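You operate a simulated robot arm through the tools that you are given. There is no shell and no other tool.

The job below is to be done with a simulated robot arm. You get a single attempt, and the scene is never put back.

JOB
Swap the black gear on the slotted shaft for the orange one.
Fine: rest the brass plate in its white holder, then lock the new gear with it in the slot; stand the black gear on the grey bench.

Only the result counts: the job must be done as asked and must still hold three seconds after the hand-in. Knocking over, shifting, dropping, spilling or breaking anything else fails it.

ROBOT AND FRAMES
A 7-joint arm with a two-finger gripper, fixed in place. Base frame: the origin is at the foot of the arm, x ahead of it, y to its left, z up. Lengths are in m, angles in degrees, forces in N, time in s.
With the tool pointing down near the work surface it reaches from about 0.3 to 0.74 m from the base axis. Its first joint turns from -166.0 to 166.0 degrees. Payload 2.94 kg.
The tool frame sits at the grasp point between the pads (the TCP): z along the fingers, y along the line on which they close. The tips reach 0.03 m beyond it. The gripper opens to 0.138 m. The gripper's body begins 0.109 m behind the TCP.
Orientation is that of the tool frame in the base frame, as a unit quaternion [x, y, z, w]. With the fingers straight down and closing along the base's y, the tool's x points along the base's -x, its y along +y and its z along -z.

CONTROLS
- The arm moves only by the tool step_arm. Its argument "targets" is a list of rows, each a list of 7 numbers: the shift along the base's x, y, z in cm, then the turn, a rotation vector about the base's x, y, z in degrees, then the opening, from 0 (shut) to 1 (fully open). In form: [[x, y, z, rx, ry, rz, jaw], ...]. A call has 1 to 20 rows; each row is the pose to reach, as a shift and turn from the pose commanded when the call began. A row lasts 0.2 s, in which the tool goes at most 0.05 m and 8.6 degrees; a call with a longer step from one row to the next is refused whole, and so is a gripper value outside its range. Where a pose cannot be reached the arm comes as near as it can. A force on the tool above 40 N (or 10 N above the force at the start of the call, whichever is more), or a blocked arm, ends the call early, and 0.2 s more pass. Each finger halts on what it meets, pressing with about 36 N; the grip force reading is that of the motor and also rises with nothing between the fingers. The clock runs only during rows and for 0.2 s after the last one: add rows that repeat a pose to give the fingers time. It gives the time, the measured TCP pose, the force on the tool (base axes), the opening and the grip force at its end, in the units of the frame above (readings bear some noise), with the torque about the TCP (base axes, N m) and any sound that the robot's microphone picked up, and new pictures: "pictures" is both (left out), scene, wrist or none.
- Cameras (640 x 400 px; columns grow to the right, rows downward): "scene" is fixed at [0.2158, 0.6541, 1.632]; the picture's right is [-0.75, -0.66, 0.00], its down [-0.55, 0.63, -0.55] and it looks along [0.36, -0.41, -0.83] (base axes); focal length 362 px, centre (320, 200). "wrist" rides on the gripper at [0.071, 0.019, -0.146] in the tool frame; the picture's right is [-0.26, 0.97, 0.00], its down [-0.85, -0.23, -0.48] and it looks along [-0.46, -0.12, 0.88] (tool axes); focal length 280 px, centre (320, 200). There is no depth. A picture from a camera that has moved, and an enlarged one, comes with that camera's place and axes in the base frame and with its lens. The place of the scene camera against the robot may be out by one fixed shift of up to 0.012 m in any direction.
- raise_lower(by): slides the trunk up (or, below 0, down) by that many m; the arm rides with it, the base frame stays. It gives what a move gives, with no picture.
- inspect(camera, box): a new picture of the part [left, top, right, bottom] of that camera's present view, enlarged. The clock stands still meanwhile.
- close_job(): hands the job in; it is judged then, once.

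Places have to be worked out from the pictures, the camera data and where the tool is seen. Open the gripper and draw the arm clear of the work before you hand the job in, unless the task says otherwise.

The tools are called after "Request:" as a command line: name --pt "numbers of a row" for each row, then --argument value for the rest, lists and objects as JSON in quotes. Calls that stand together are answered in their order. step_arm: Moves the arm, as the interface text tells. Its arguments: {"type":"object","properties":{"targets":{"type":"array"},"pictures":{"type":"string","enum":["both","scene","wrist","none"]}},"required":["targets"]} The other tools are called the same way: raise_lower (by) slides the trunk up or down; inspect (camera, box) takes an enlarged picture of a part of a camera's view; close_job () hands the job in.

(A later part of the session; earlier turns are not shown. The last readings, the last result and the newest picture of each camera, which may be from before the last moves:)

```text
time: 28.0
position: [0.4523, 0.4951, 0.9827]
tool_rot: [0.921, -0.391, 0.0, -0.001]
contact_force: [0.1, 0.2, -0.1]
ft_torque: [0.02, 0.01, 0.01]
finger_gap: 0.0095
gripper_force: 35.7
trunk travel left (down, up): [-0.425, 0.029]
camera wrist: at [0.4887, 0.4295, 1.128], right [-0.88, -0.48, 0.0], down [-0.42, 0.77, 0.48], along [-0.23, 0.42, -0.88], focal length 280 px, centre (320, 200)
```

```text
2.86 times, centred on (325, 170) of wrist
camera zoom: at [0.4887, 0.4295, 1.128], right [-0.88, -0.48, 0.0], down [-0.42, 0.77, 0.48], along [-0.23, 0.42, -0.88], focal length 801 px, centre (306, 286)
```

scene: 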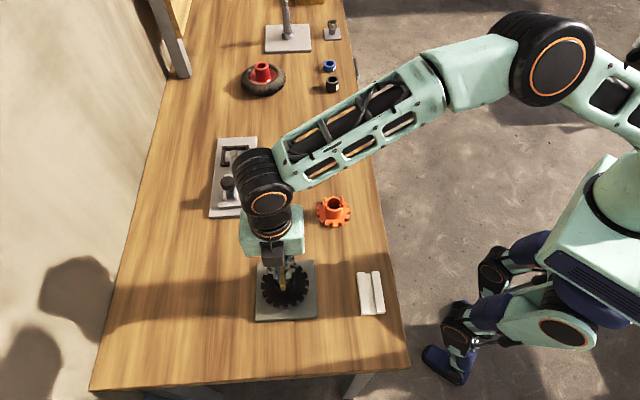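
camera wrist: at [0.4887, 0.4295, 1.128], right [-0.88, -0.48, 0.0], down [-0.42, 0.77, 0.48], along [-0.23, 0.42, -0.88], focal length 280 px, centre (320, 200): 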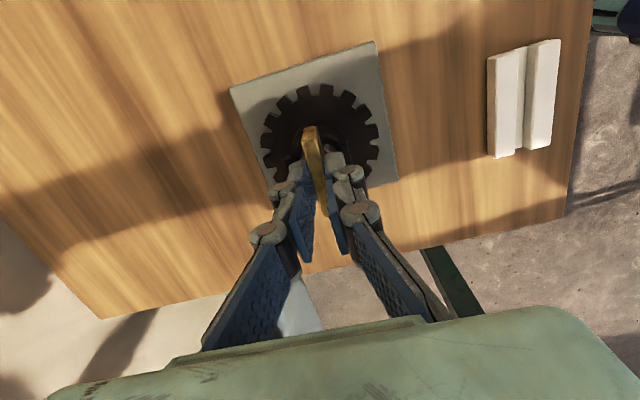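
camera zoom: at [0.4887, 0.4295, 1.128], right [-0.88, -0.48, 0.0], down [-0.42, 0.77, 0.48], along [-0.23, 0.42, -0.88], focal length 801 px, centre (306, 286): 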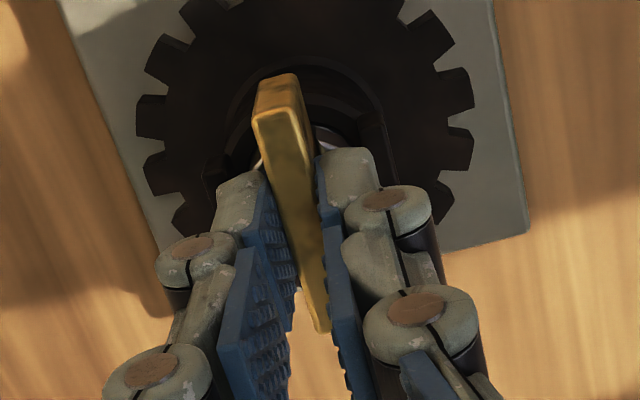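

The plate is gripped (gap 9.5 mm) with no side load. I lift it straight up and then carry it above the holder groove.

Request:
step_arm --pt "0 0 1 0 0 0 0" --pt "0 0 2 0 0 0 0" --pt "0 0 4 0 0 0 0" --pt "0 0 7 0 0 0 0" --pt "-2.5 -2 7 0 0 0 0" --pt "-5.4 -4.2 7 0 0 0 0" --pt "-8.4 -6.6 7 0 0 0 0" --pt "-11.4 -9 7 0 0 0 0" --pt "-14.23 -11.23 7 0 0 0 0" --pt "-14.23 -11.23 4 0 0 0 0" --pt "-14.23 -11.23 0 0 0 0 0" --pt "-14.23 -11.23 -3 0 0 0 0" --pt "-14.23 -11.23 -3 0 0 0 0"

Request:
inspect --camera "wrist" --box '[250, 100, 400, 240]'

Request:
inspect --camera "scene" --box '[240, 230, 400, 340]'

```text
time: 30.8
position: [0.3107, 0.3819, 0.9528]
tool_rot: [0.921, -0.391, 0.001, -0.001]
contact_force: [0.3, 0.5, -1.9]
ft_torque: [-0.02, 0.01, 0.01]
finger_gap: 0.0092
gripper_force: 35.9
trunk travel left (down, up): [-0.425, 0.029]
camera wrist: at [0.3467, 0.3164, 1.097], right [-0.88, -0.48, 0.0], down [-0.42, 0.77, 0.48], along [-0.23, 0.42, -0.88], focal length 280 px, centre (320, 200)
```

scene: 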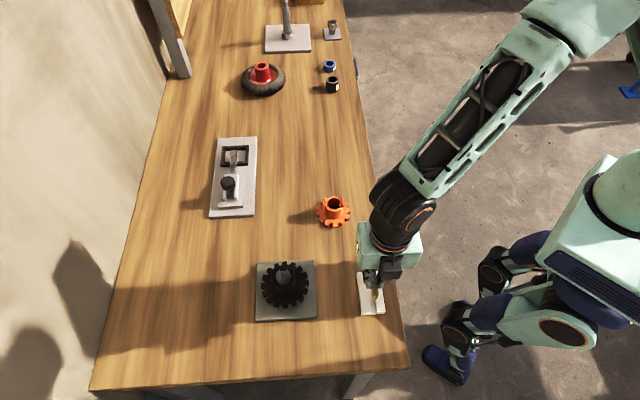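
wrist: 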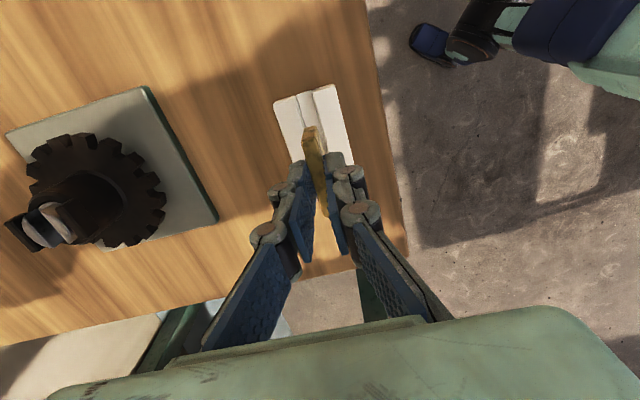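

```text
2.86 times, centred on (325, 170) of wrist
camera zoom: at [0.3467, 0.3164, 1.097], right [-0.88, -0.48, 0.0], down [-0.42, 0.77, 0.48], along [-0.23, 0.42, -0.88], focal length 801 px, centre (306, 286)
```

zoom: 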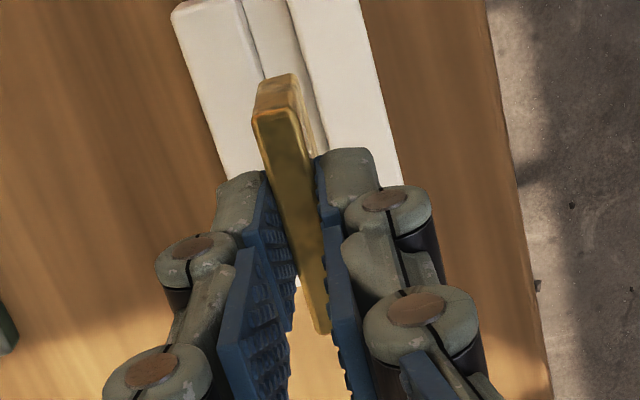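

```text
3.64 times, centred on (320, 285) of scene
camera zoom: at [0.2158, 0.6541, 1.632], right [-0.75, -0.66, 0.0], down [-0.55, 0.63, -0.55], along [0.36, -0.41, -0.83], focal length 1318 px, centre (320, -109)
```

zoom: 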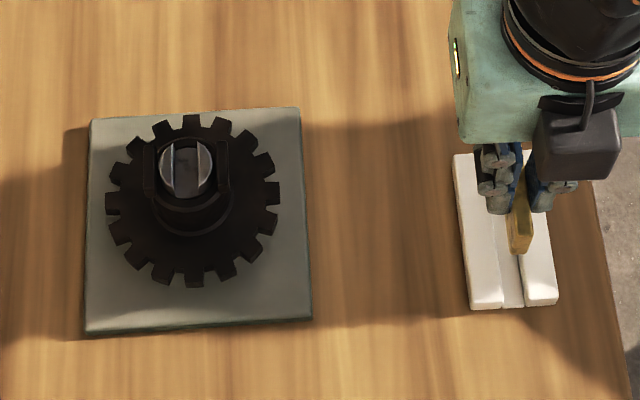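

The black gear's slot is clear now and the plate lines up with the groove to under a millimetre. I lower it into the groove in small steps, watching the force.

Request:
step_arm --pt "0 0 -1.5 0 0 0 0" --pt "0 0 -2.5 0 0 0 0" --pt "0 0 -3.2 0 0 0 0" --pt "0 0 -3.6 0 0 0 0" --pt "0 0 -3.8 0 0 0 0" --pt "0 0 -3.8 0 0 0 0" --pictures "wrist"

Request:
inspect --camera "wrist" --box '[250, 100, 400, 240]'

```text
time: 32.2
position: [0.3101, 0.3807, 0.9155]
tool_rot: [0.921, -0.39, 0.0, 0.0]
contact_force: [0.5, 0.3, -1.6]
ft_torque: [-0.04, 0.01, 0.04]
finger_gap: 0.0092
gripper_force: 36.2
trunk travel left (down, up): [-0.425, 0.029]
camera wrist: at [0.3458, 0.3169, 1.0603], right [-0.88, -0.48, 0.0], down [-0.42, 0.77, 0.48], along [-0.23, 0.42, -0.88], focal length 280 px, centre (320, 200)
```

wrist: 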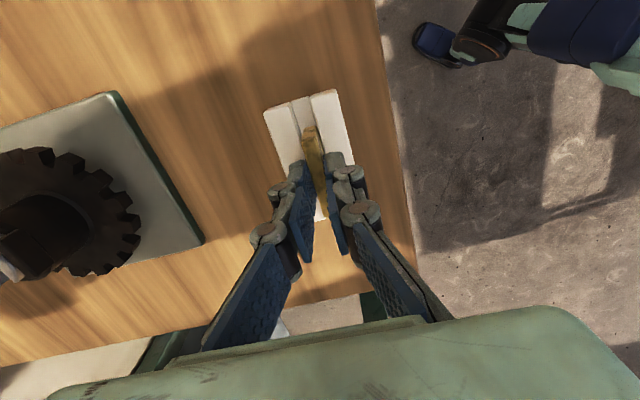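

```text
2.86 times, centred on (325, 170) of wrist
camera zoom: at [0.3458, 0.3169, 1.0603], right [-0.88, -0.48, 0.0], down [-0.42, 0.77, 0.48], along [-0.23, 0.42, -0.88], focal length 801 px, centre (306, 286)
```

zoom: 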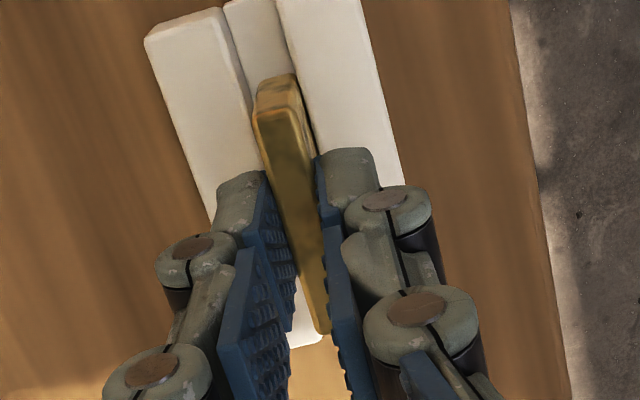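

It is inside the groove and still free. I lower it 1 mm at a time.

Request:
step_arm --pt "0 0 -0.1 0 0 0 0" --pt "0 0 -0.2 0 0 0 0" --pt "0 0 -0.3 0 0 0 0" --pt "0 0 -0.3 0 0 0 0" --pictures "none"

```text
time: 33.2
position: [0.3102, 0.3814, 0.9123]
tool_rot: [0.921, -0.391, 0.0, -0.001]
contact_force: [-0.9, 0.8, 6.5]
ft_torque: [0.02, 0.05, 0.03]
finger_gap: 0.0092
gripper_force: 36.5
trunk travel left (down, up): [-0.425, 0.029]
```

The plate touches the groove floor with about 8 N at z≈0.912, as predicted. I release gently and rise.

Request:
step_arm --pt "0 0 0 0 0 0 0.1" --pt "0 0 0 0 0 0 0.2" --pt "0 0 0 0 0 0 0.3" --pt "0 0 0 0 0 0 0.35" --pt "0 0 1 0 0 0 0.35" --pt "0 0 3 0 0 0 0.35" --pt "0 0 7 0 0 0 0.35" --pt "0 0 11 0 0 0 0.35" --pt "0 0 11 0 0 0 0.35"

Request:
inspect --camera "wrist" --box '[250, 60, 390, 190]'

Request:
inspect --camera "scene" --box '[340, 250, 410, 330]'

```text
time: 35.2
position: [0.3121, 0.3824, 1.0228]
tool_rot: [0.921, -0.391, 0.001, 0.0]
contact_force: [0.3, -0.1, -0.1]
ft_torque: [-0.02, 0.0, 0.0]
finger_gap: 0.0482
gripper_force: 0.0
trunk travel left (down, up): [-0.425, 0.029]
camera wrist: at [0.3464, 0.3169, 1.1672], right [-0.88, -0.48, 0.0], down [-0.42, 0.77, 0.48], along [-0.23, 0.42, -0.88], focal length 280 px, centre (320, 200)
```

scene: 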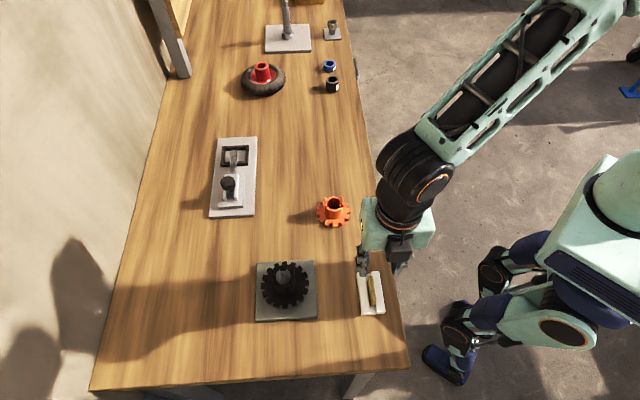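
wrist: 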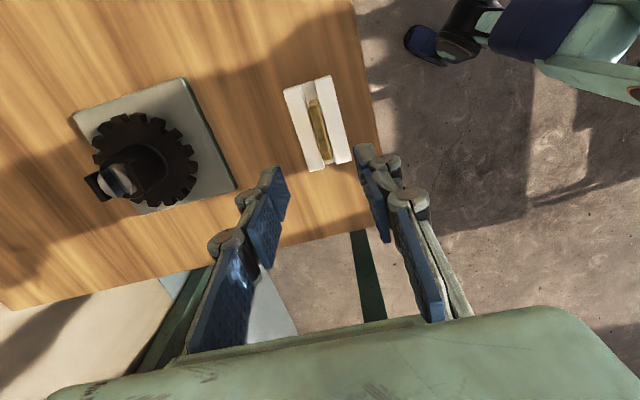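

```text
3.08 times, centred on (320, 125) of wrist
camera zoom: at [0.3464, 0.3169, 1.1672], right [-0.88, -0.48, 0.0], down [-0.42, 0.77, 0.48], along [-0.23, 0.42, -0.88], focal length 863 px, centre (320, 431)
```

zoom: 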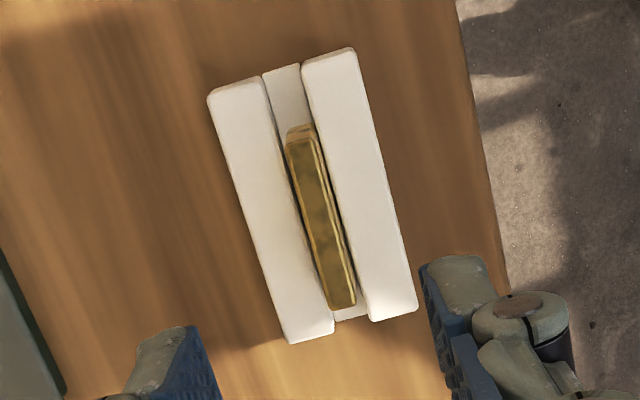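

```text
5.00 times, centred on (375, 290) of scene
camera zoom: at [0.2158, 0.6541, 1.632], right [-0.75, -0.66, 0.0], down [-0.55, 0.63, -0.55], along [0.36, -0.41, -0.83], focal length 1812 px, centre (45, -250)
```

zoom: 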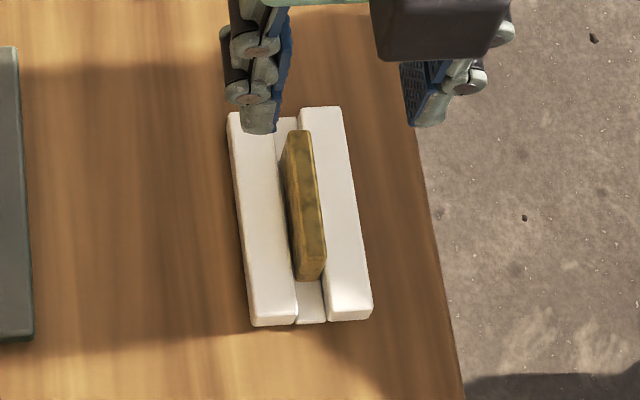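

The plate stands upright in its holder. I move above the black gear's hub with a wider opening to plan the hub grip.

Request:
step_arm --pt "0 0 2 0 0 0 0.4" --pt "2.8 2.2 2 0 0 0 0.5" --pt "5.6 4.5 2 0 0 0 0.6" --pt "8.5 6.8 2 0 0 0 0.65" --pt "11.4 9 2 0 0 0 0.65" --pt "14.21 11.3 2 0 0 0 0.65" --pt "14.21 11.3 1 0 0 0 0.65" --pt "14.21 11.3 1 0 0 0 0.65" --pictures "wrist"

Request:
inspect --camera "wrist" --box '[240, 60, 400, 200]'

Request:
inspect --camera "wrist" --box '[280, 95, 360, 165]'

Request:
inspect --camera "scene" --box '[255, 250, 315, 320]'

```text
time: 37.0
position: [0.4516, 0.494, 1.0333]
tool_rot: [0.921, -0.39, 0.001, 0.0]
contact_force: [-0.5, -0.2, -0.1]
ft_torque: [0.0, 0.02, 0.03]
finger_gap: 0.0898
gripper_force: 0.0
trunk travel left (down, up): [-0.425, 0.029]
camera wrist: at [0.4878, 0.4298, 1.1771], right [-0.88, -0.48, 0.0], down [-0.42, 0.77, 0.48], along [-0.23, 0.42, -0.88], focal length 280 px, centre (320, 200)
```

wrist: 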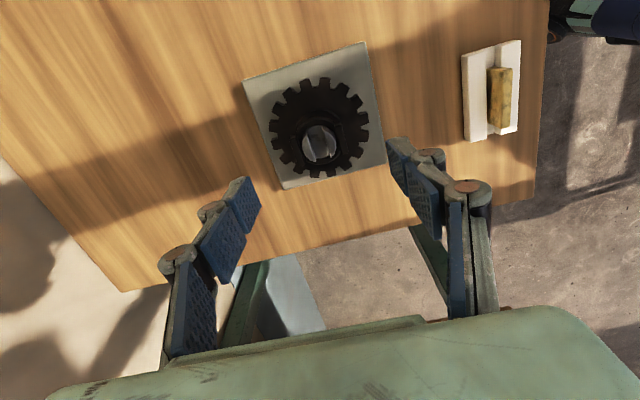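

```text
2.86 times, centred on (320, 130) of wrist
camera zoom: at [0.4878, 0.4298, 1.1771], right [-0.88, -0.48, 0.0], down [-0.42, 0.77, 0.48], along [-0.23, 0.42, -0.88], focal length 801 px, centre (320, 400)
```

zoom: 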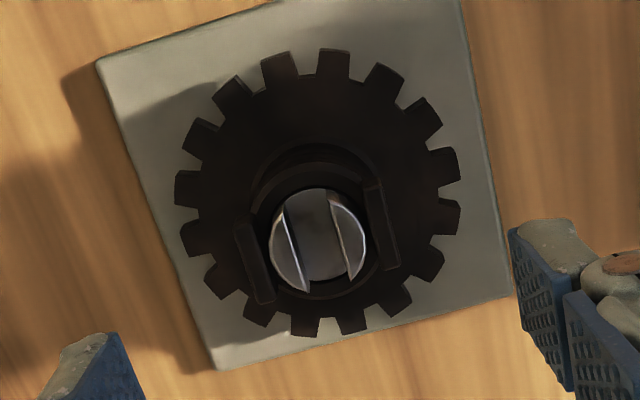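

```text
5.71 times, centred on (320, 130) of wrist
camera zoom: at [0.4878, 0.4298, 1.1771], right [-0.88, -0.48, 0.0], down [-0.42, 0.77, 0.48], along [-0.23, 0.42, -0.88], focal length 1602 px, centre (320, 600)
```

zoom: 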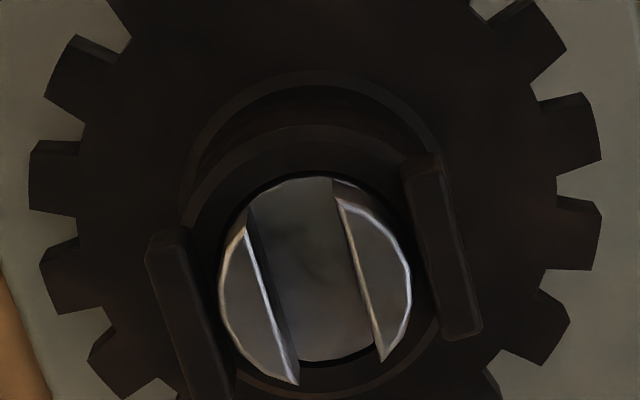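

```text
5.71 times, centred on (285, 285) of scene
camera zoom: at [0.2158, 0.6541, 1.632], right [-0.75, -0.66, 0.0], down [-0.55, 0.63, -0.55], along [0.36, -0.41, -0.83], focal length 2071 px, centre (520, -286)
```

zoom: 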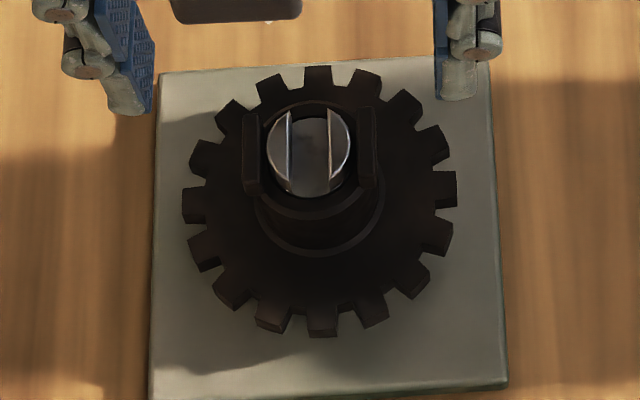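

The slot is about 13 mm wide with lugs about 45 mm across, and the gear's axis is at (0.452, 0.495). I descend with tips at z≈0.90 (the disc top is ≈0.877) and close on the hub's lugs.

Request:
step_arm --pt "0 0.05 -3 0 0 0 0.65" --pt "0 0.05 -6 0 0 0 0.65" --pt "0 0.05 -8.5 0 0 0 0.65" --pt "0 0.05 -10.2 0 0 0 0.65" --pt "0 0.05 -10.2 0 0 0 0.5" --pt "0 0.05 -10.2 0 0 0 0.4" --pt "0 0.05 -10.2 0 0 0 0.3" --pt "0 0.05 -10.2 0 0 0 0" --pt "0 0.05 -10.2 0 0 0 0" --pt "0 0.05 -10.2 0 0 0 0"

Request:
inspect --camera "wrist" --box '[240, 80, 400, 240]'

```text
time: 39.2
position: [0.4527, 0.4954, 0.9301]
tool_rot: [0.92, -0.391, 0.0, 0.0]
contact_force: [0.5, 0.8, 0.0]
ft_torque: [0.08, -0.09, 0.01]
finger_gap: 0.044
gripper_force: 36.0
trunk travel left (down, up): [-0.425, 0.029]
camera wrist: at [0.488, 0.43, 1.0756], right [-0.88, -0.48, 0.0], down [-0.42, 0.77, 0.48], along [-0.23, 0.42, -0.88], focal length 280 px, centre (320, 200)
```

scene: 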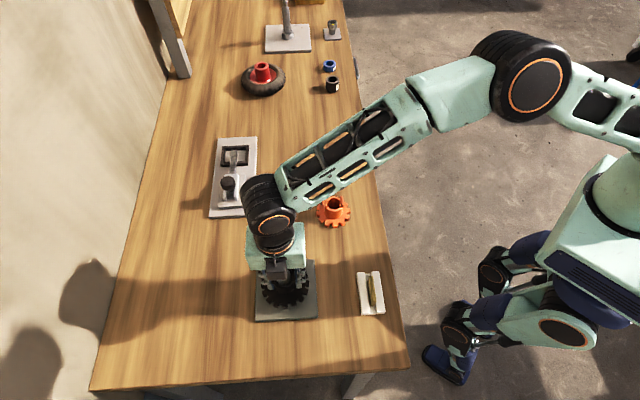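
wrist: 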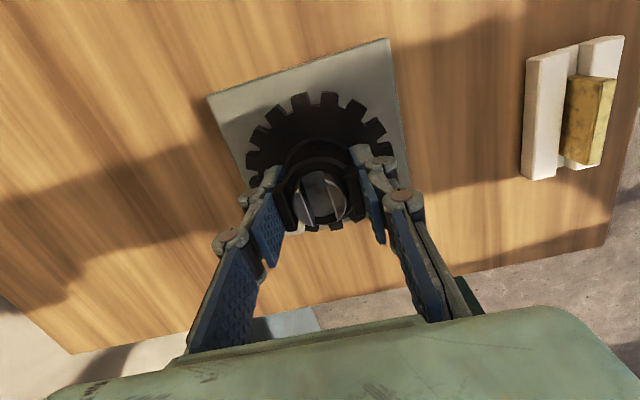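

```text
2.50 times, centred on (320, 160) of wrist
camera zoom: at [0.488, 0.43, 1.0756], right [-0.88, -0.48, 0.0], down [-0.42, 0.77, 0.48], along [-0.23, 0.42, -0.88], focal length 701 px, centre (320, 300)
```

zoom: 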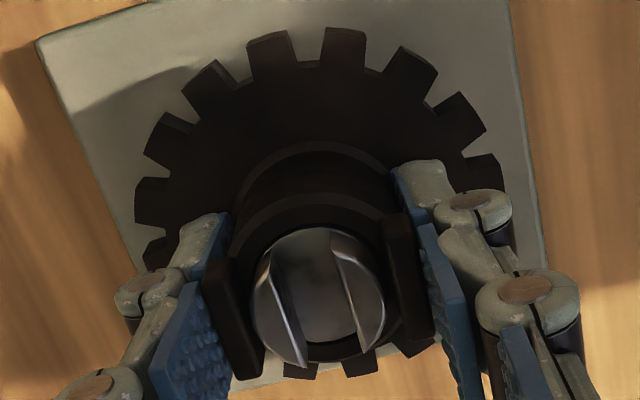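

The hub is gripped at 44 mm with negligible side force. I lift slowly up the shaft and check the force.

Request:
step_arm --pt "0 0 0.5 0 0 0 0" --pt "0 0 1 0 0 0 0" --pt "0 0 1.5 0 0 0 0" --pt "0 0 2 0 0 0 0" --pt "0 0 2 0 0 0 0" --pictures "wrist"

```text
time: 40.4
position: [0.4517, 0.495, 0.9504]
tool_rot: [0.921, -0.39, -0.001, 0.001]
contact_force: [-0.6, 0.8, -5.3]
ft_torque: [0.0, 0.02, 0.04]
finger_gap: 0.0442
gripper_force: 36.1
trunk travel left (down, up): [-0.425, 0.029]
camera wrist: at [0.4882, 0.4303, 1.0948], right [-0.88, -0.48, 0.0], down [-0.42, 0.77, 0.48], along [-0.23, 0.42, -0.88], focal length 280 px, centre (320, 200)
```

wrist: 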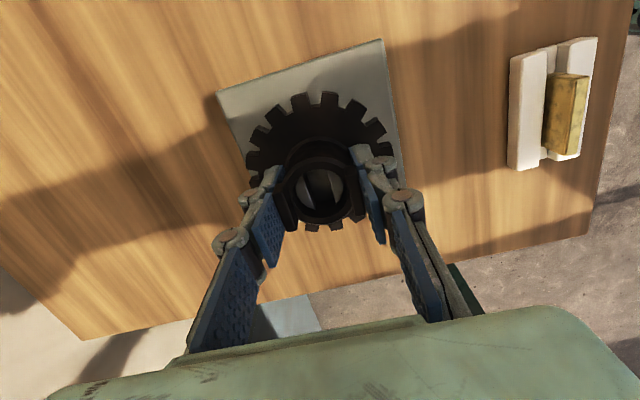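

The gear rises cleanly, weighing about 5 N with no side load. I lift it the rest of the way, clear of the shaft.

Request:
step_arm --pt "0 0 1 0 0 0 0" --pt "0 0 2 0 0 0 0" --pt "0 0 3 0 0 0 0" --pt "0 0 4.5 0 0 0 0" --pt "0 0 6 0 0 0 0" --pt "0 0 7.5 0 0 0 0" --pt "0 0 9 0 0 0 0" --pt "0 0 11 0 0 0 0" --pt "0 0 11 0 0 0 0"

Request:
inspect --camera "scene" --box '[220, 200, 340, 330]'

```text
time: 42.4
position: [0.4526, 0.4951, 1.0598]
tool_rot: [0.921, -0.391, 0.0, 0.0]
contact_force: [0.4, 0.6, -4.8]
ft_torque: [0.02, 0.01, 0.02]
finger_gap: 0.0441
gripper_force: 36.1
trunk travel left (down, up): [-0.425, 0.029]
camera wrist: at [0.4882, 0.4298, 1.2043], right [-0.88, -0.48, 0.0], down [-0.42, 0.77, 0.48], along [-0.23, 0.42, -0.88], focal length 280 px, centre (320, 200)
```

scene: 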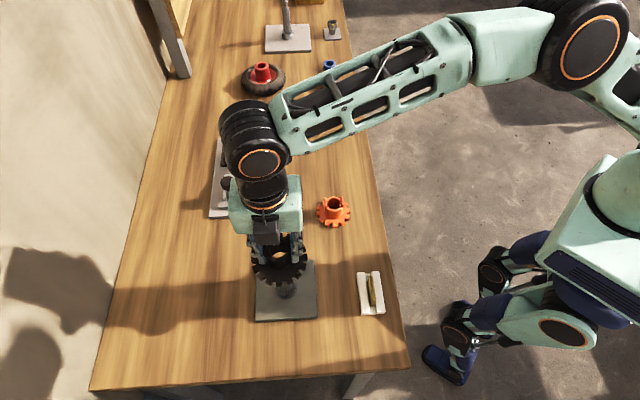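
wrist: 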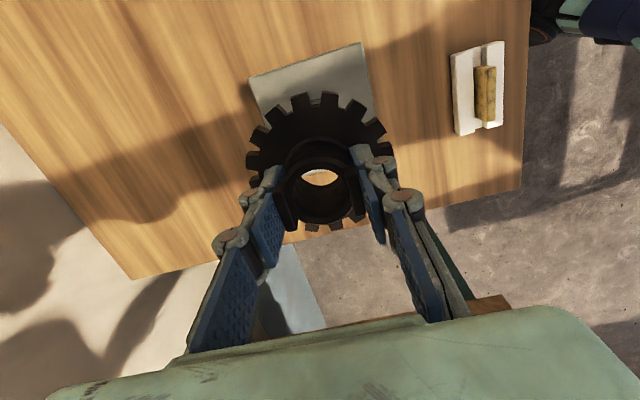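

```text
3.08 times, centred on (280, 265) of scene
camera zoom: at [0.2158, 0.6541, 1.632], right [-0.75, -0.66, 0.0], down [-0.55, 0.63, -0.55], along [0.36, -0.41, -0.83], focal length 1115 px, centre (443, 0)
```

zoom: 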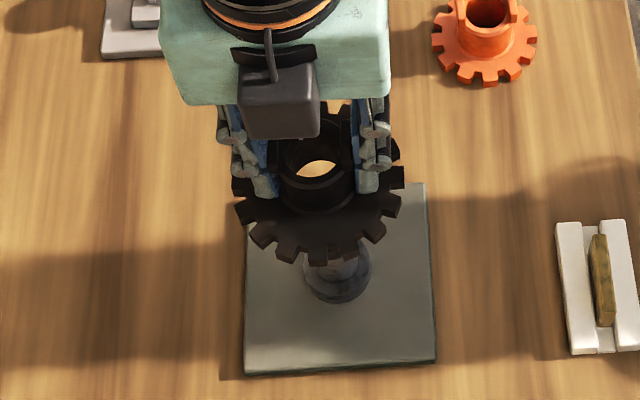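

The gear is off the shaft, which has a small collar at its foot. I carry the gear at height to a free patch of the worktable near (0.567, 0.164), beyond the orange gear, and lower part of the way.

Request:
step_arm --pt "1.3 -3.7 1 0 0 -4 0" --pt "2.6 -7.4 1 0 0 -8 0" --pt "3.9 -11.1 1 0 0 -12 0" --pt "5.2 -14.8 1 0 0 -16 0" --pt "6.5 -18.5 1 0 0 -20 0" --pt "7.8 -22.2 1 0 0 -24 0" --pt "9.1 -25.9 1 0 0 -28 0" --pt "10.3 -29.6 1 0 0 -32 0" --pt "11.45 -33.1 1 0 0 -32 0" --pt "11.45 -33.1 0 0 0 -32 0" --pt "11.45 -33.1 0 0 0 -32 0"

Request:
inspect --camera "scene" --box '[240, 80, 400, 240]'

```text
time: 44.8
position: [0.5675, 0.1634, 1.0591]
tool_rot: [0.777, -0.629, 0.0, 0.0]
contact_force: [-0.2, 0.8, -5.3]
ft_torque: [0.0, 0.01, -0.02]
finger_gap: 0.0441
gripper_force: 35.5
trunk travel left (down, up): [-0.425, 0.029]
camera wrist: at [0.564, 0.0899, 1.204], right [-1.0, 0.06, 0.0], down [0.05, 0.88, 0.48], along [0.03, 0.47, -0.88], focal length 280 px, centre (320, 200)
```

scene: 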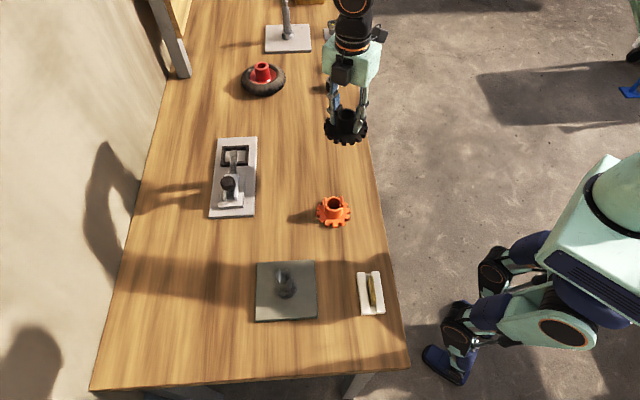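
wrist: 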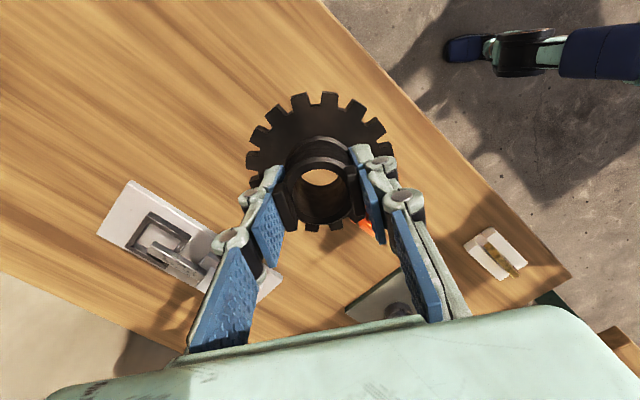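

```text
2.50 times, centred on (320, 160) of scene
camera zoom: at [0.2158, 0.6541, 1.632], right [-0.75, -0.66, 0.0], down [-0.55, 0.63, -0.55], along [0.36, -0.41, -0.83], focal length 906 px, centre (320, 300)
```

zoom: 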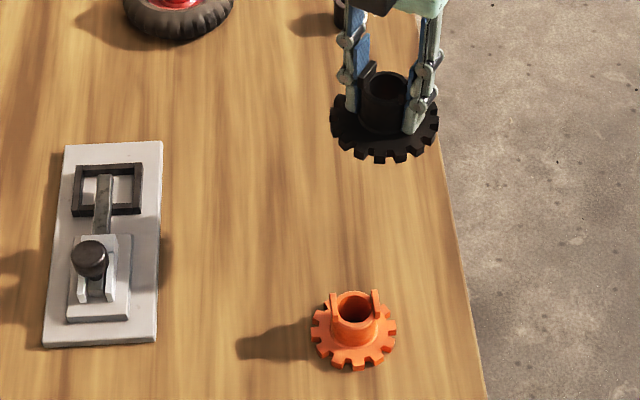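

The spot is clear of the orange gear and 4–5 cm from the edge. I nudge 2 cm further inward and descend towards the table.

Request:
step_arm --pt "1.4 1.4 0 0 0 0 0" --pt "1.4 1.4 -4 0 0 0 0" --pt "1.4 1.4 -8 0 0 0 0" --pt "1.4 1.4 -11 0 0 0 0" --pt "1.4 1.4 -13 0 0 0 0" --pt "1.4 1.4 -13 0 0 0 0"

Request:
inspect --camera "scene" --box '[290, 100, 390, 200]'

```text
time: 46.2
position: [0.5804, 0.1789, 0.9291]
tool_rot: [0.777, -0.629, 0.0, 0.0]
contact_force: [0.6, 1.1, -5.6]
ft_torque: [0.02, -0.03, 0.01]
finger_gap: 0.0443
gripper_force: 36.4
trunk travel left (down, up): [-0.425, 0.029]
camera wrist: at [0.5772, 0.1046, 1.0738], right [-1.0, 0.06, 0.0], down [0.05, 0.88, 0.48], along [0.03, 0.47, -0.88], focal length 280 px, centre (320, 200)
```

scene: 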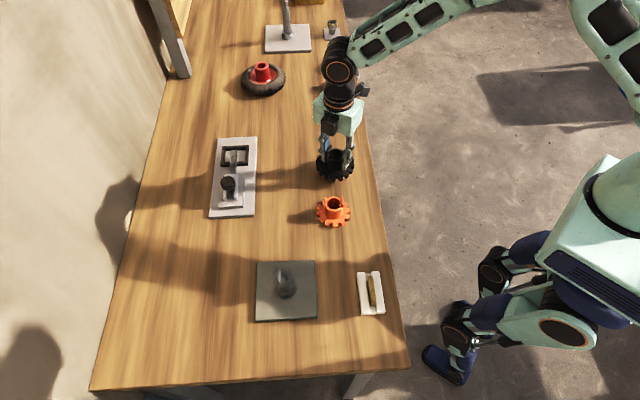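
wrist: 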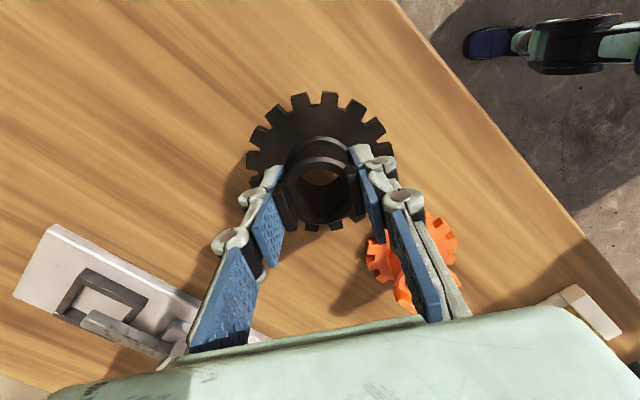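

```text
4.00 times, centred on (340, 150) of scene
camera zoom: at [0.2158, 0.6541, 1.632], right [-0.75, -0.66, 0.0], down [-0.55, 0.63, -0.55], along [0.36, -0.41, -0.83], focal length 1450 px, centre (240, 400)
```

zoom: 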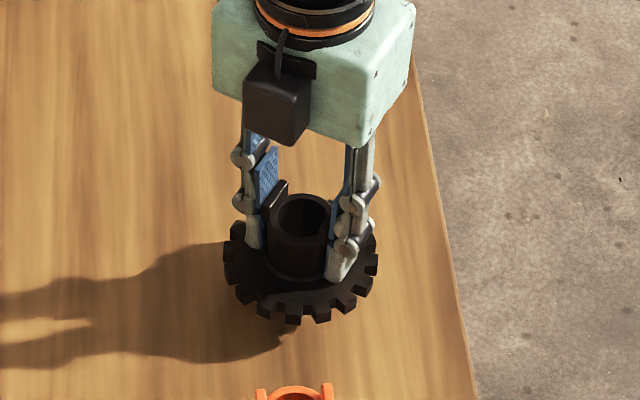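

About 1–3 cm to go with nothing touching yet. I lower slowly.

Request:
step_arm --pt "0 0 -0.3 0 0 0 0" --pt "0 0 -0.6 0 0 0 0" --pt "0 0 -0.9 0 0 0 0" --pt "0 0 -1.2 0 0 0 0" --pt "0 0 -1.2 0 0 0 0" --pictures "none"

```text
time: 47.4
position: [0.5815, 0.1782, 0.9182]
tool_rot: [0.777, -0.629, 0.0, -0.001]
contact_force: [-0.1, 0.7, -4.7]
ft_torque: [-0.02, -0.04, -0.01]
finger_gap: 0.044
gripper_force: 36.1
trunk travel left (down, up): [-0.425, 0.029]
```

Still free at z 0.918, so I continue in 1.5 mm steps.

Request:
step_arm --pt "0 0 -0.15 0 0 0 0" --pt "0 0 -0.3 0 0 0 0" --pt "0 0 -0.45 0 0 0 0" --pt "0 0 -0.6 0 0 0 0" --pt "0 0 -0.6 0 0 0 0" --pictures "none"

```text
time: 48.6
position: [0.5811, 0.1791, 0.9118]
tool_rot: [0.777, -0.629, 0.0, 0.0]
contact_force: [0.8, -0.9, -5.8]
ft_torque: [0.02, 0.03, 0.01]
finger_gap: 0.0441
gripper_force: 35.7
trunk travel left (down, up): [-0.425, 0.029]
```

Request:
step_arm --pt "0 0 -0.15 0 0 0 0" --pt "0 0 -0.3 0 0 0 0" --pt "0 0 -0.45 0 0 0 0" --pt "0 0 -0.45 0 0 0 0" --pictures "wrist"

Request:
inspect --camera "scene" --box '[300, 120, 370, 200]'

```text
time: 49.6
position: [0.5805, 0.178, 0.9077]
tool_rot: [0.777, -0.63, 0.0, 0.001]
contact_force: [0.4, 0.0, -5.3]
ft_torque: [-0.02, 0.01, -0.02]
finger_gap: 0.0438
gripper_force: 35.9
trunk travel left (down, up): [-0.425, 0.029]
camera wrist: at [0.5774, 0.1043, 1.0523], right [-1.0, 0.06, 0.0], down [0.05, 0.88, 0.48], along [0.03, 0.47, -0.88], focal length 280 px, centre (320, 200)
```

wrist: 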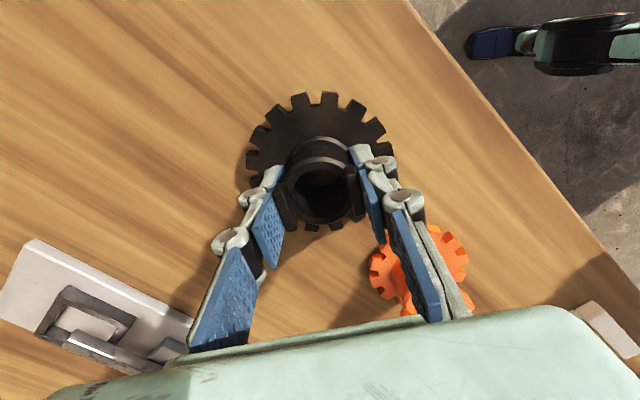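

```text
5.00 times, centred on (335, 160) of scene
camera zoom: at [0.2158, 0.6541, 1.632], right [-0.75, -0.66, 0.0], down [-0.55, 0.63, -0.55], along [0.36, -0.41, -0.83], focal length 1812 px, centre (245, 400)
```

zoom: 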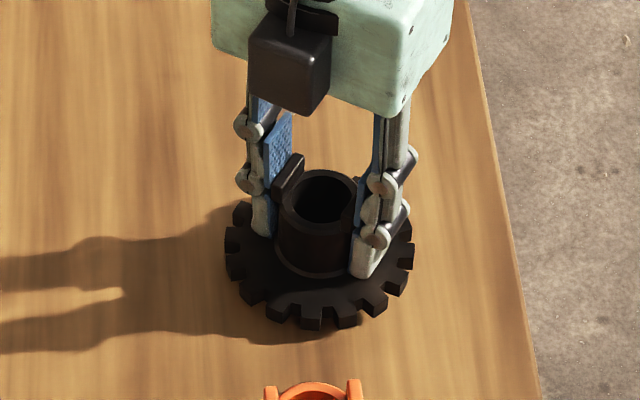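

Very near the table now (the shadow is closing in), so I go on in small steps.

Request:
step_arm --pt "0 0 -0.15 0 0 0 0" --pt "0 0 -0.3 0 0 0 0" --pt "0 0 -0.3 0 0 0 0" --pictures "none"

```text
time: 50.4
position: [0.5806, 0.177, 0.9033]
tool_rot: [0.777, -0.629, 0.0, 0.0]
contact_force: [-0.4, -0.5, -5.9]
ft_torque: [-0.02, 0.01, -0.01]
finger_gap: 0.0441
gripper_force: 35.8
trunk travel left (down, up): [-0.425, 0.029]
```

Request:
step_arm --pt "0 0 -0.15 0 0 0 0" --pt "0 0 -0.3 0 0 0 0" --pt "0 0 -0.3 0 0 0 0" --pictures "none"

```text
time: 51.2
position: [0.5806, 0.1784, 0.9014]
tool_rot: [0.777, -0.63, 0.0, 0.0]
contact_force: [0.5, -0.1, -4.8]
ft_torque: [0.01, 0.0, -0.02]
finger_gap: 0.0441
gripper_force: 35.9
trunk travel left (down, up): [-0.425, 0.029]
```

Still carrying the full weight at z 0.901, so I continue downward.

Request:
step_arm --pt "0 0 -0.15 0 0 0 0" --pt "0 0 -0.3 0 0 0 0" --pt "0 0 -0.3 0 0 0 0" --pictures "none"

```text
time: 52.0
position: [0.5807, 0.1786, 0.9019]
tool_rot: [0.777, -0.629, 0.0, 0.0]
contact_force: [0.5, 1.5, 10.7]
ft_torque: [-0.31, 0.52, -0.01]
finger_gap: 0.0441
gripper_force: 36.3
trunk travel left (down, up): [-0.425, 0.029]
```

Contact: the load flipped to +10.7 N at TCP z≈0.902. I ease up half a millimetre, release, and rise clear.

Request:
step_arm --pt "0 0 0.1 0 0 0 0" --pt "0 0 0.1 0 0 0 0.34" --pt "0 0 0.1 0 0 0 0.38" --pt "0 0 0.1 0 0 0 0.45" --pt "0 0 0.1 0 0 0 0.55" --pt "0 0 0.1 0 0 0 0.6" --pt "0 0 2 0 0 0 0.6" --pt "0 0 5 0 0 0 0.6" --pt "0 0 9 0 0 0 0.6" --pt "0 0 13 0 0 0 0.6" --pt "0 0 13 0 0 0 0.6"

Request:
inspect --camera "scene" --box '[290, 130, 390, 240]'

```text
time: 54.4
position: [0.5814, 0.1767, 1.0287]
tool_rot: [0.777, -0.629, -0.001, 0.0]
contact_force: [-0.2, -0.1, -0.9]
ft_torque: [-0.03, 0.01, 0.0]
finger_gap: 0.083
gripper_force: 0.0
trunk travel left (down, up): [-0.425, 0.029]
camera wrist: at [0.5771, 0.1033, 1.174], right [-1.0, 0.06, 0.0], down [0.05, 0.88, 0.48], along [0.03, 0.48, -0.88], focal length 280 px, centre (320, 200)
```

scene: 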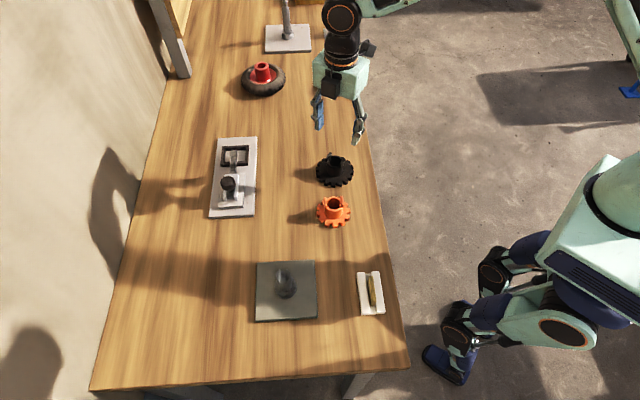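
wrist: 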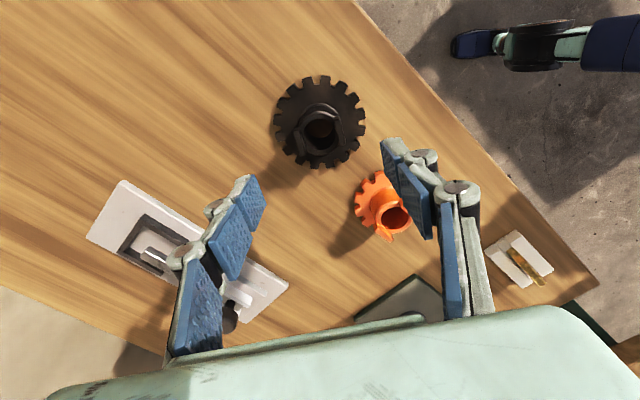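

```text
3.64 times, centred on (340, 185) of scene
camera zoom: at [0.2158, 0.6541, 1.632], right [-0.75, -0.66, 0.0], down [-0.55, 0.63, -0.55], along [0.36, -0.41, -0.83], focal length 1318 px, centre (247, 254)
```

zoom: 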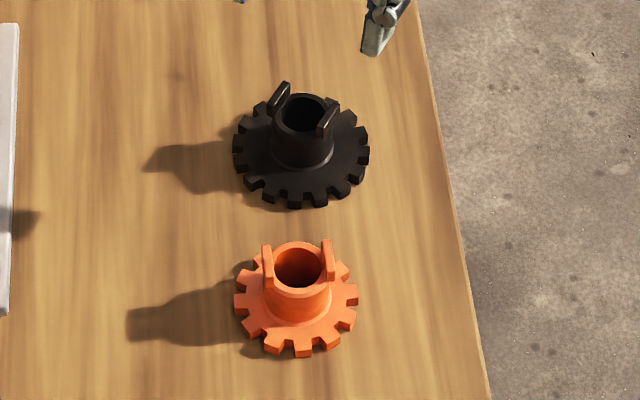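

The black gear stands flat on the worktable, clear of everything. I hover over the orange gear at yaw 134° to measure its centre and lug direction.

Request:
step_arm --pt "-1 1.5 0.1 0 0 6 0.6" --pt "-2.5 3.5 0.1 0 0 13 0.6" --pt "-4.2 6 0.1 0 0 20 0.6" --pt "-6 8.3 0.1 0 0 27 0.6" --pt "-7.9 10.5 0.1 0 0 32 0.6" --pt "-7.9 10.5 0.1 0 0 32 0.6" --pictures "wrist"

Request:
inspect --camera "wrist" --box '[260, 70, 380, 180]'

Request:
step_arm --pt "2.1 -2.2 1 0 0 0 0.6" --pt "4.2 -4.3 1 0 0 0 0.6" --pt "5.2 -5.3 1 0 0 0 0.6" --pt "5.2 -5.3 1 0 0 0 0.6" --pictures "wrist"

Request:
inspect --camera "wrist" --box '[260, 120, 380, 230]'

```text
time: 55.8
position: [0.5031, 0.282, 1.0305]
tool_rot: [0.921, -0.389, 0.001, 0.0]
contact_force: [0.3, -0.2, -0.4]
ft_torque: [-0.03, 0.01, 0.01]
finger_gap: 0.0824
gripper_force: 0.1
trunk travel left (down, up): [-0.425, 0.029]
camera wrist: at [0.5373, 0.2177, 1.1753], right [-0.88, -0.48, 0.0], down [-0.42, 0.77, 0.48], along [-0.23, 0.42, -0.88], focal length 280 px, centre (320, 200)
```

wrist: 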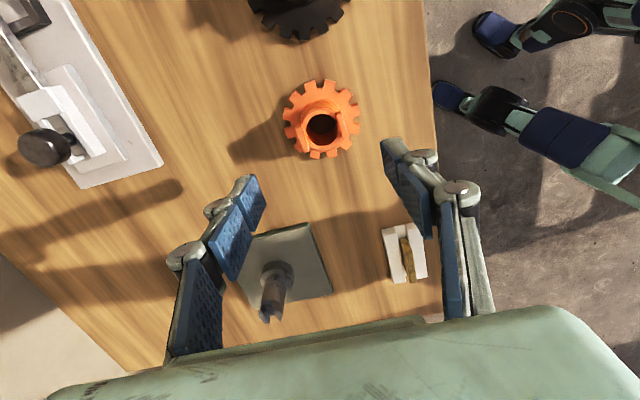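

```text
3.64 times, centred on (320, 125) of wrist
camera zoom: at [0.5373, 0.2177, 1.1753], right [-0.88, -0.48, 0.0], down [-0.42, 0.77, 0.48], along [-0.23, 0.42, -0.88], focal length 1020 px, centre (320, 473)
```

zoom: 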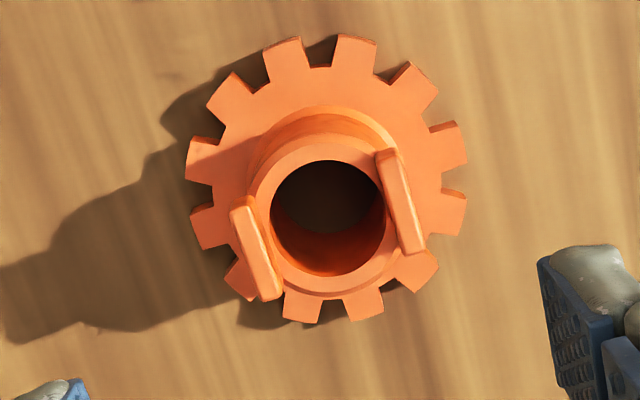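

```text
time: 56.8
position: [0.5544, 0.229, 1.0395]
tool_rot: [0.92, -0.391, 0.0, 0.0]
contact_force: [-0.5, -0.6, -0.2]
ft_torque: [0.01, 0.03, 0.03]
finger_gap: 0.0828
gripper_force: 0.1
trunk travel left (down, up): [-0.425, 0.029]
camera wrist: at [0.5896, 0.1648, 1.1848], right [-0.88, -0.48, 0.0], down [-0.42, 0.77, 0.48], along [-0.23, 0.42, -0.88], focal length 280 px, centre (320, 200)
```

wrist: 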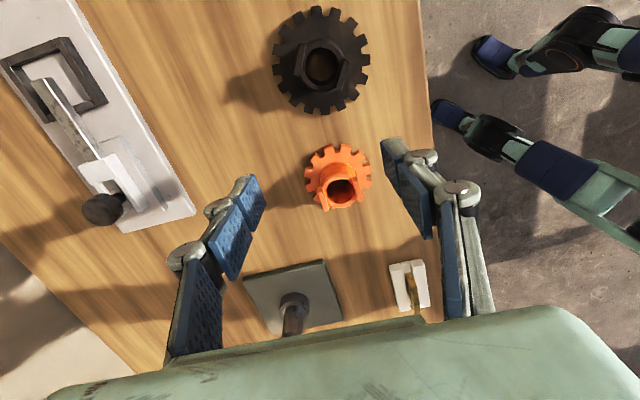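

```text
3.64 times, centred on (320, 175) of wrist
camera zoom: at [0.5896, 0.1648, 1.1848], right [-0.88, -0.48, 0.0], down [-0.42, 0.77, 0.48], along [-0.23, 0.42, -0.88], focal length 1020 px, centre (320, 291)
```

zoom: 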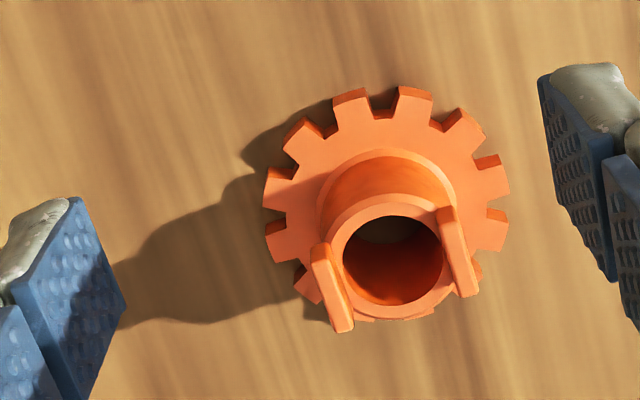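

Both views agree. The orange hub is at (0.501, 0.278), lug tops at z≈0.910, lugs along about 137°, and the hub has the same form as the black one. I position over it at yaw 137°, descend to the same relative grip height, and close.

Request:
step_arm --pt "-2 1.8 0 0 0 1 0.6" --pt "-4 3.6 0 0 0 2 0.6" --pt "-5.28 4.83 0 0 0 3 0.6" --pt "-5.28 4.83 -4 0 0 3 0.6" --pt "-5.28 4.83 -8 0 0 3 0.6" --pt "-5.28 4.83 -11 0 0 3 0.6" --pt "-5.28 4.83 -13.7 0 0 3 0.6" --pt "-5.28 4.83 -13.7 0 0 3 0.6"

Request:
inspect --camera "wrist" --box '[240, 80, 400, 240]'

```text
time: 58.6
position: [0.4999, 0.2787, 0.9018]
tool_rot: [0.93, -0.367, 0.0, 0.001]
contact_force: [-1.0, 0.3, 0.6]
ft_torque: [0.02, 0.0, -0.02]
finger_gap: 0.0828
gripper_force: 0.0
trunk travel left (down, up): [-0.425, 0.029]
camera wrist: at [0.5392, 0.216, 1.047], right [-0.85, -0.53, 0.0], down [-0.46, 0.75, 0.48], along [-0.25, 0.4, -0.88], focal length 280 px, centre (320, 200)
```

scene: 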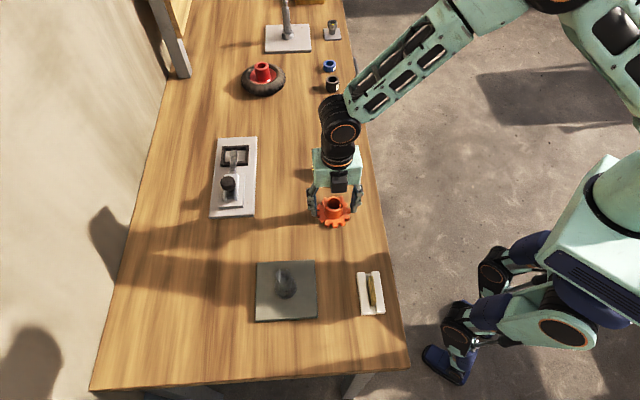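
wrist: 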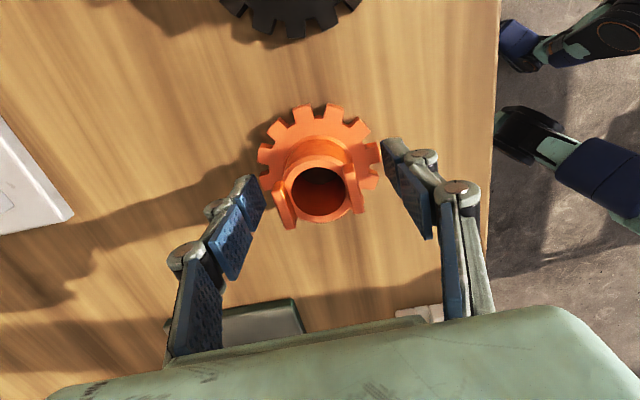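

```text
2.50 times, centred on (320, 160) of wrist
camera zoom: at [0.5392, 0.216, 1.047], right [-0.85, -0.53, 0.0], down [-0.46, 0.75, 0.48], along [-0.25, 0.4, -0.88], focal length 701 px, centre (320, 300)
```

zoom: 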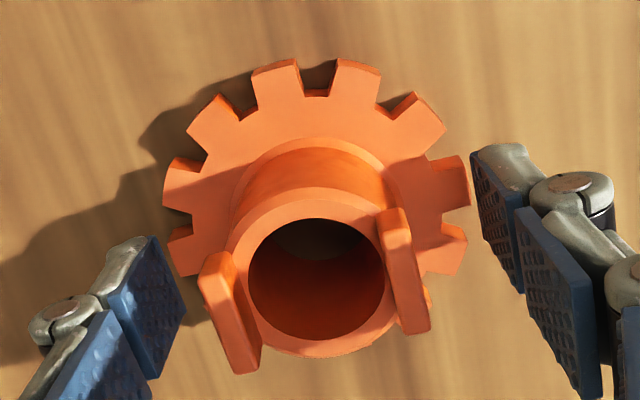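

The gripper straddles the hub squarely. I close on the lugs.

Request:
step_arm --pt "0 0 0 0 0 0 0.45" --pt "0 0 0 0 0 0 0.36" --pt "0 0 0 0 0 0 0.3" --pt "0 0 0 0 0 0 0" --pt "0 0 0 0 0 0 0" --pt "0 0 0 0 0 0 0" --pictures "wrist"

Request:
inspect --camera "wrist" --box '[240, 80, 400, 240]'

```text
time: 60.0
position: [0.5008, 0.2785, 0.9028]
tool_rot: [0.93, -0.367, 0.0, 0.001]
contact_force: [1.7, 1.4, -0.4]
ft_torque: [0.11, -0.11, 0.06]
finger_gap: 0.0441
gripper_force: 35.8
trunk travel left (down, up): [-0.425, 0.029]
camera wrist: at [0.5394, 0.2161, 1.0472], right [-0.85, -0.53, 0.0], down [-0.46, 0.75, 0.48], along [-0.25, 0.4, -0.88], focal length 280 px, centre (320, 200)
```

wrist: 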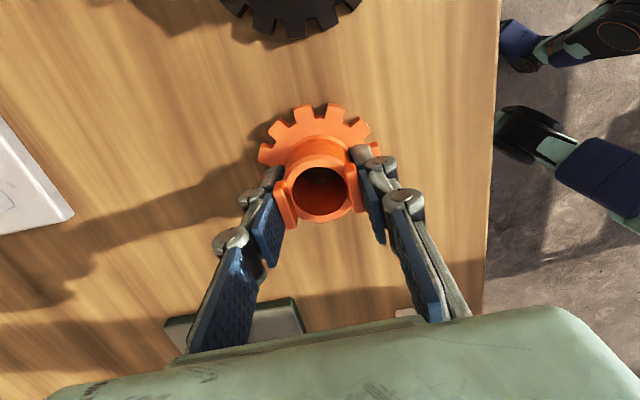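

```text
2.50 times, centred on (320, 160) of wrist
camera zoom: at [0.5394, 0.2161, 1.0472], right [-0.85, -0.53, 0.0], down [-0.46, 0.75, 0.48], along [-0.25, 0.4, -0.88], focal length 701 px, centre (320, 300)
```

zoom: 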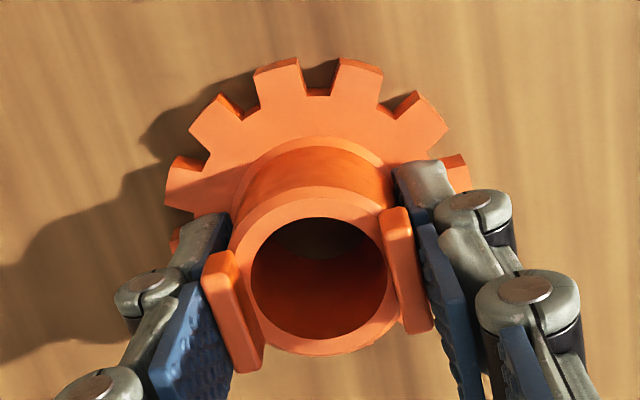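

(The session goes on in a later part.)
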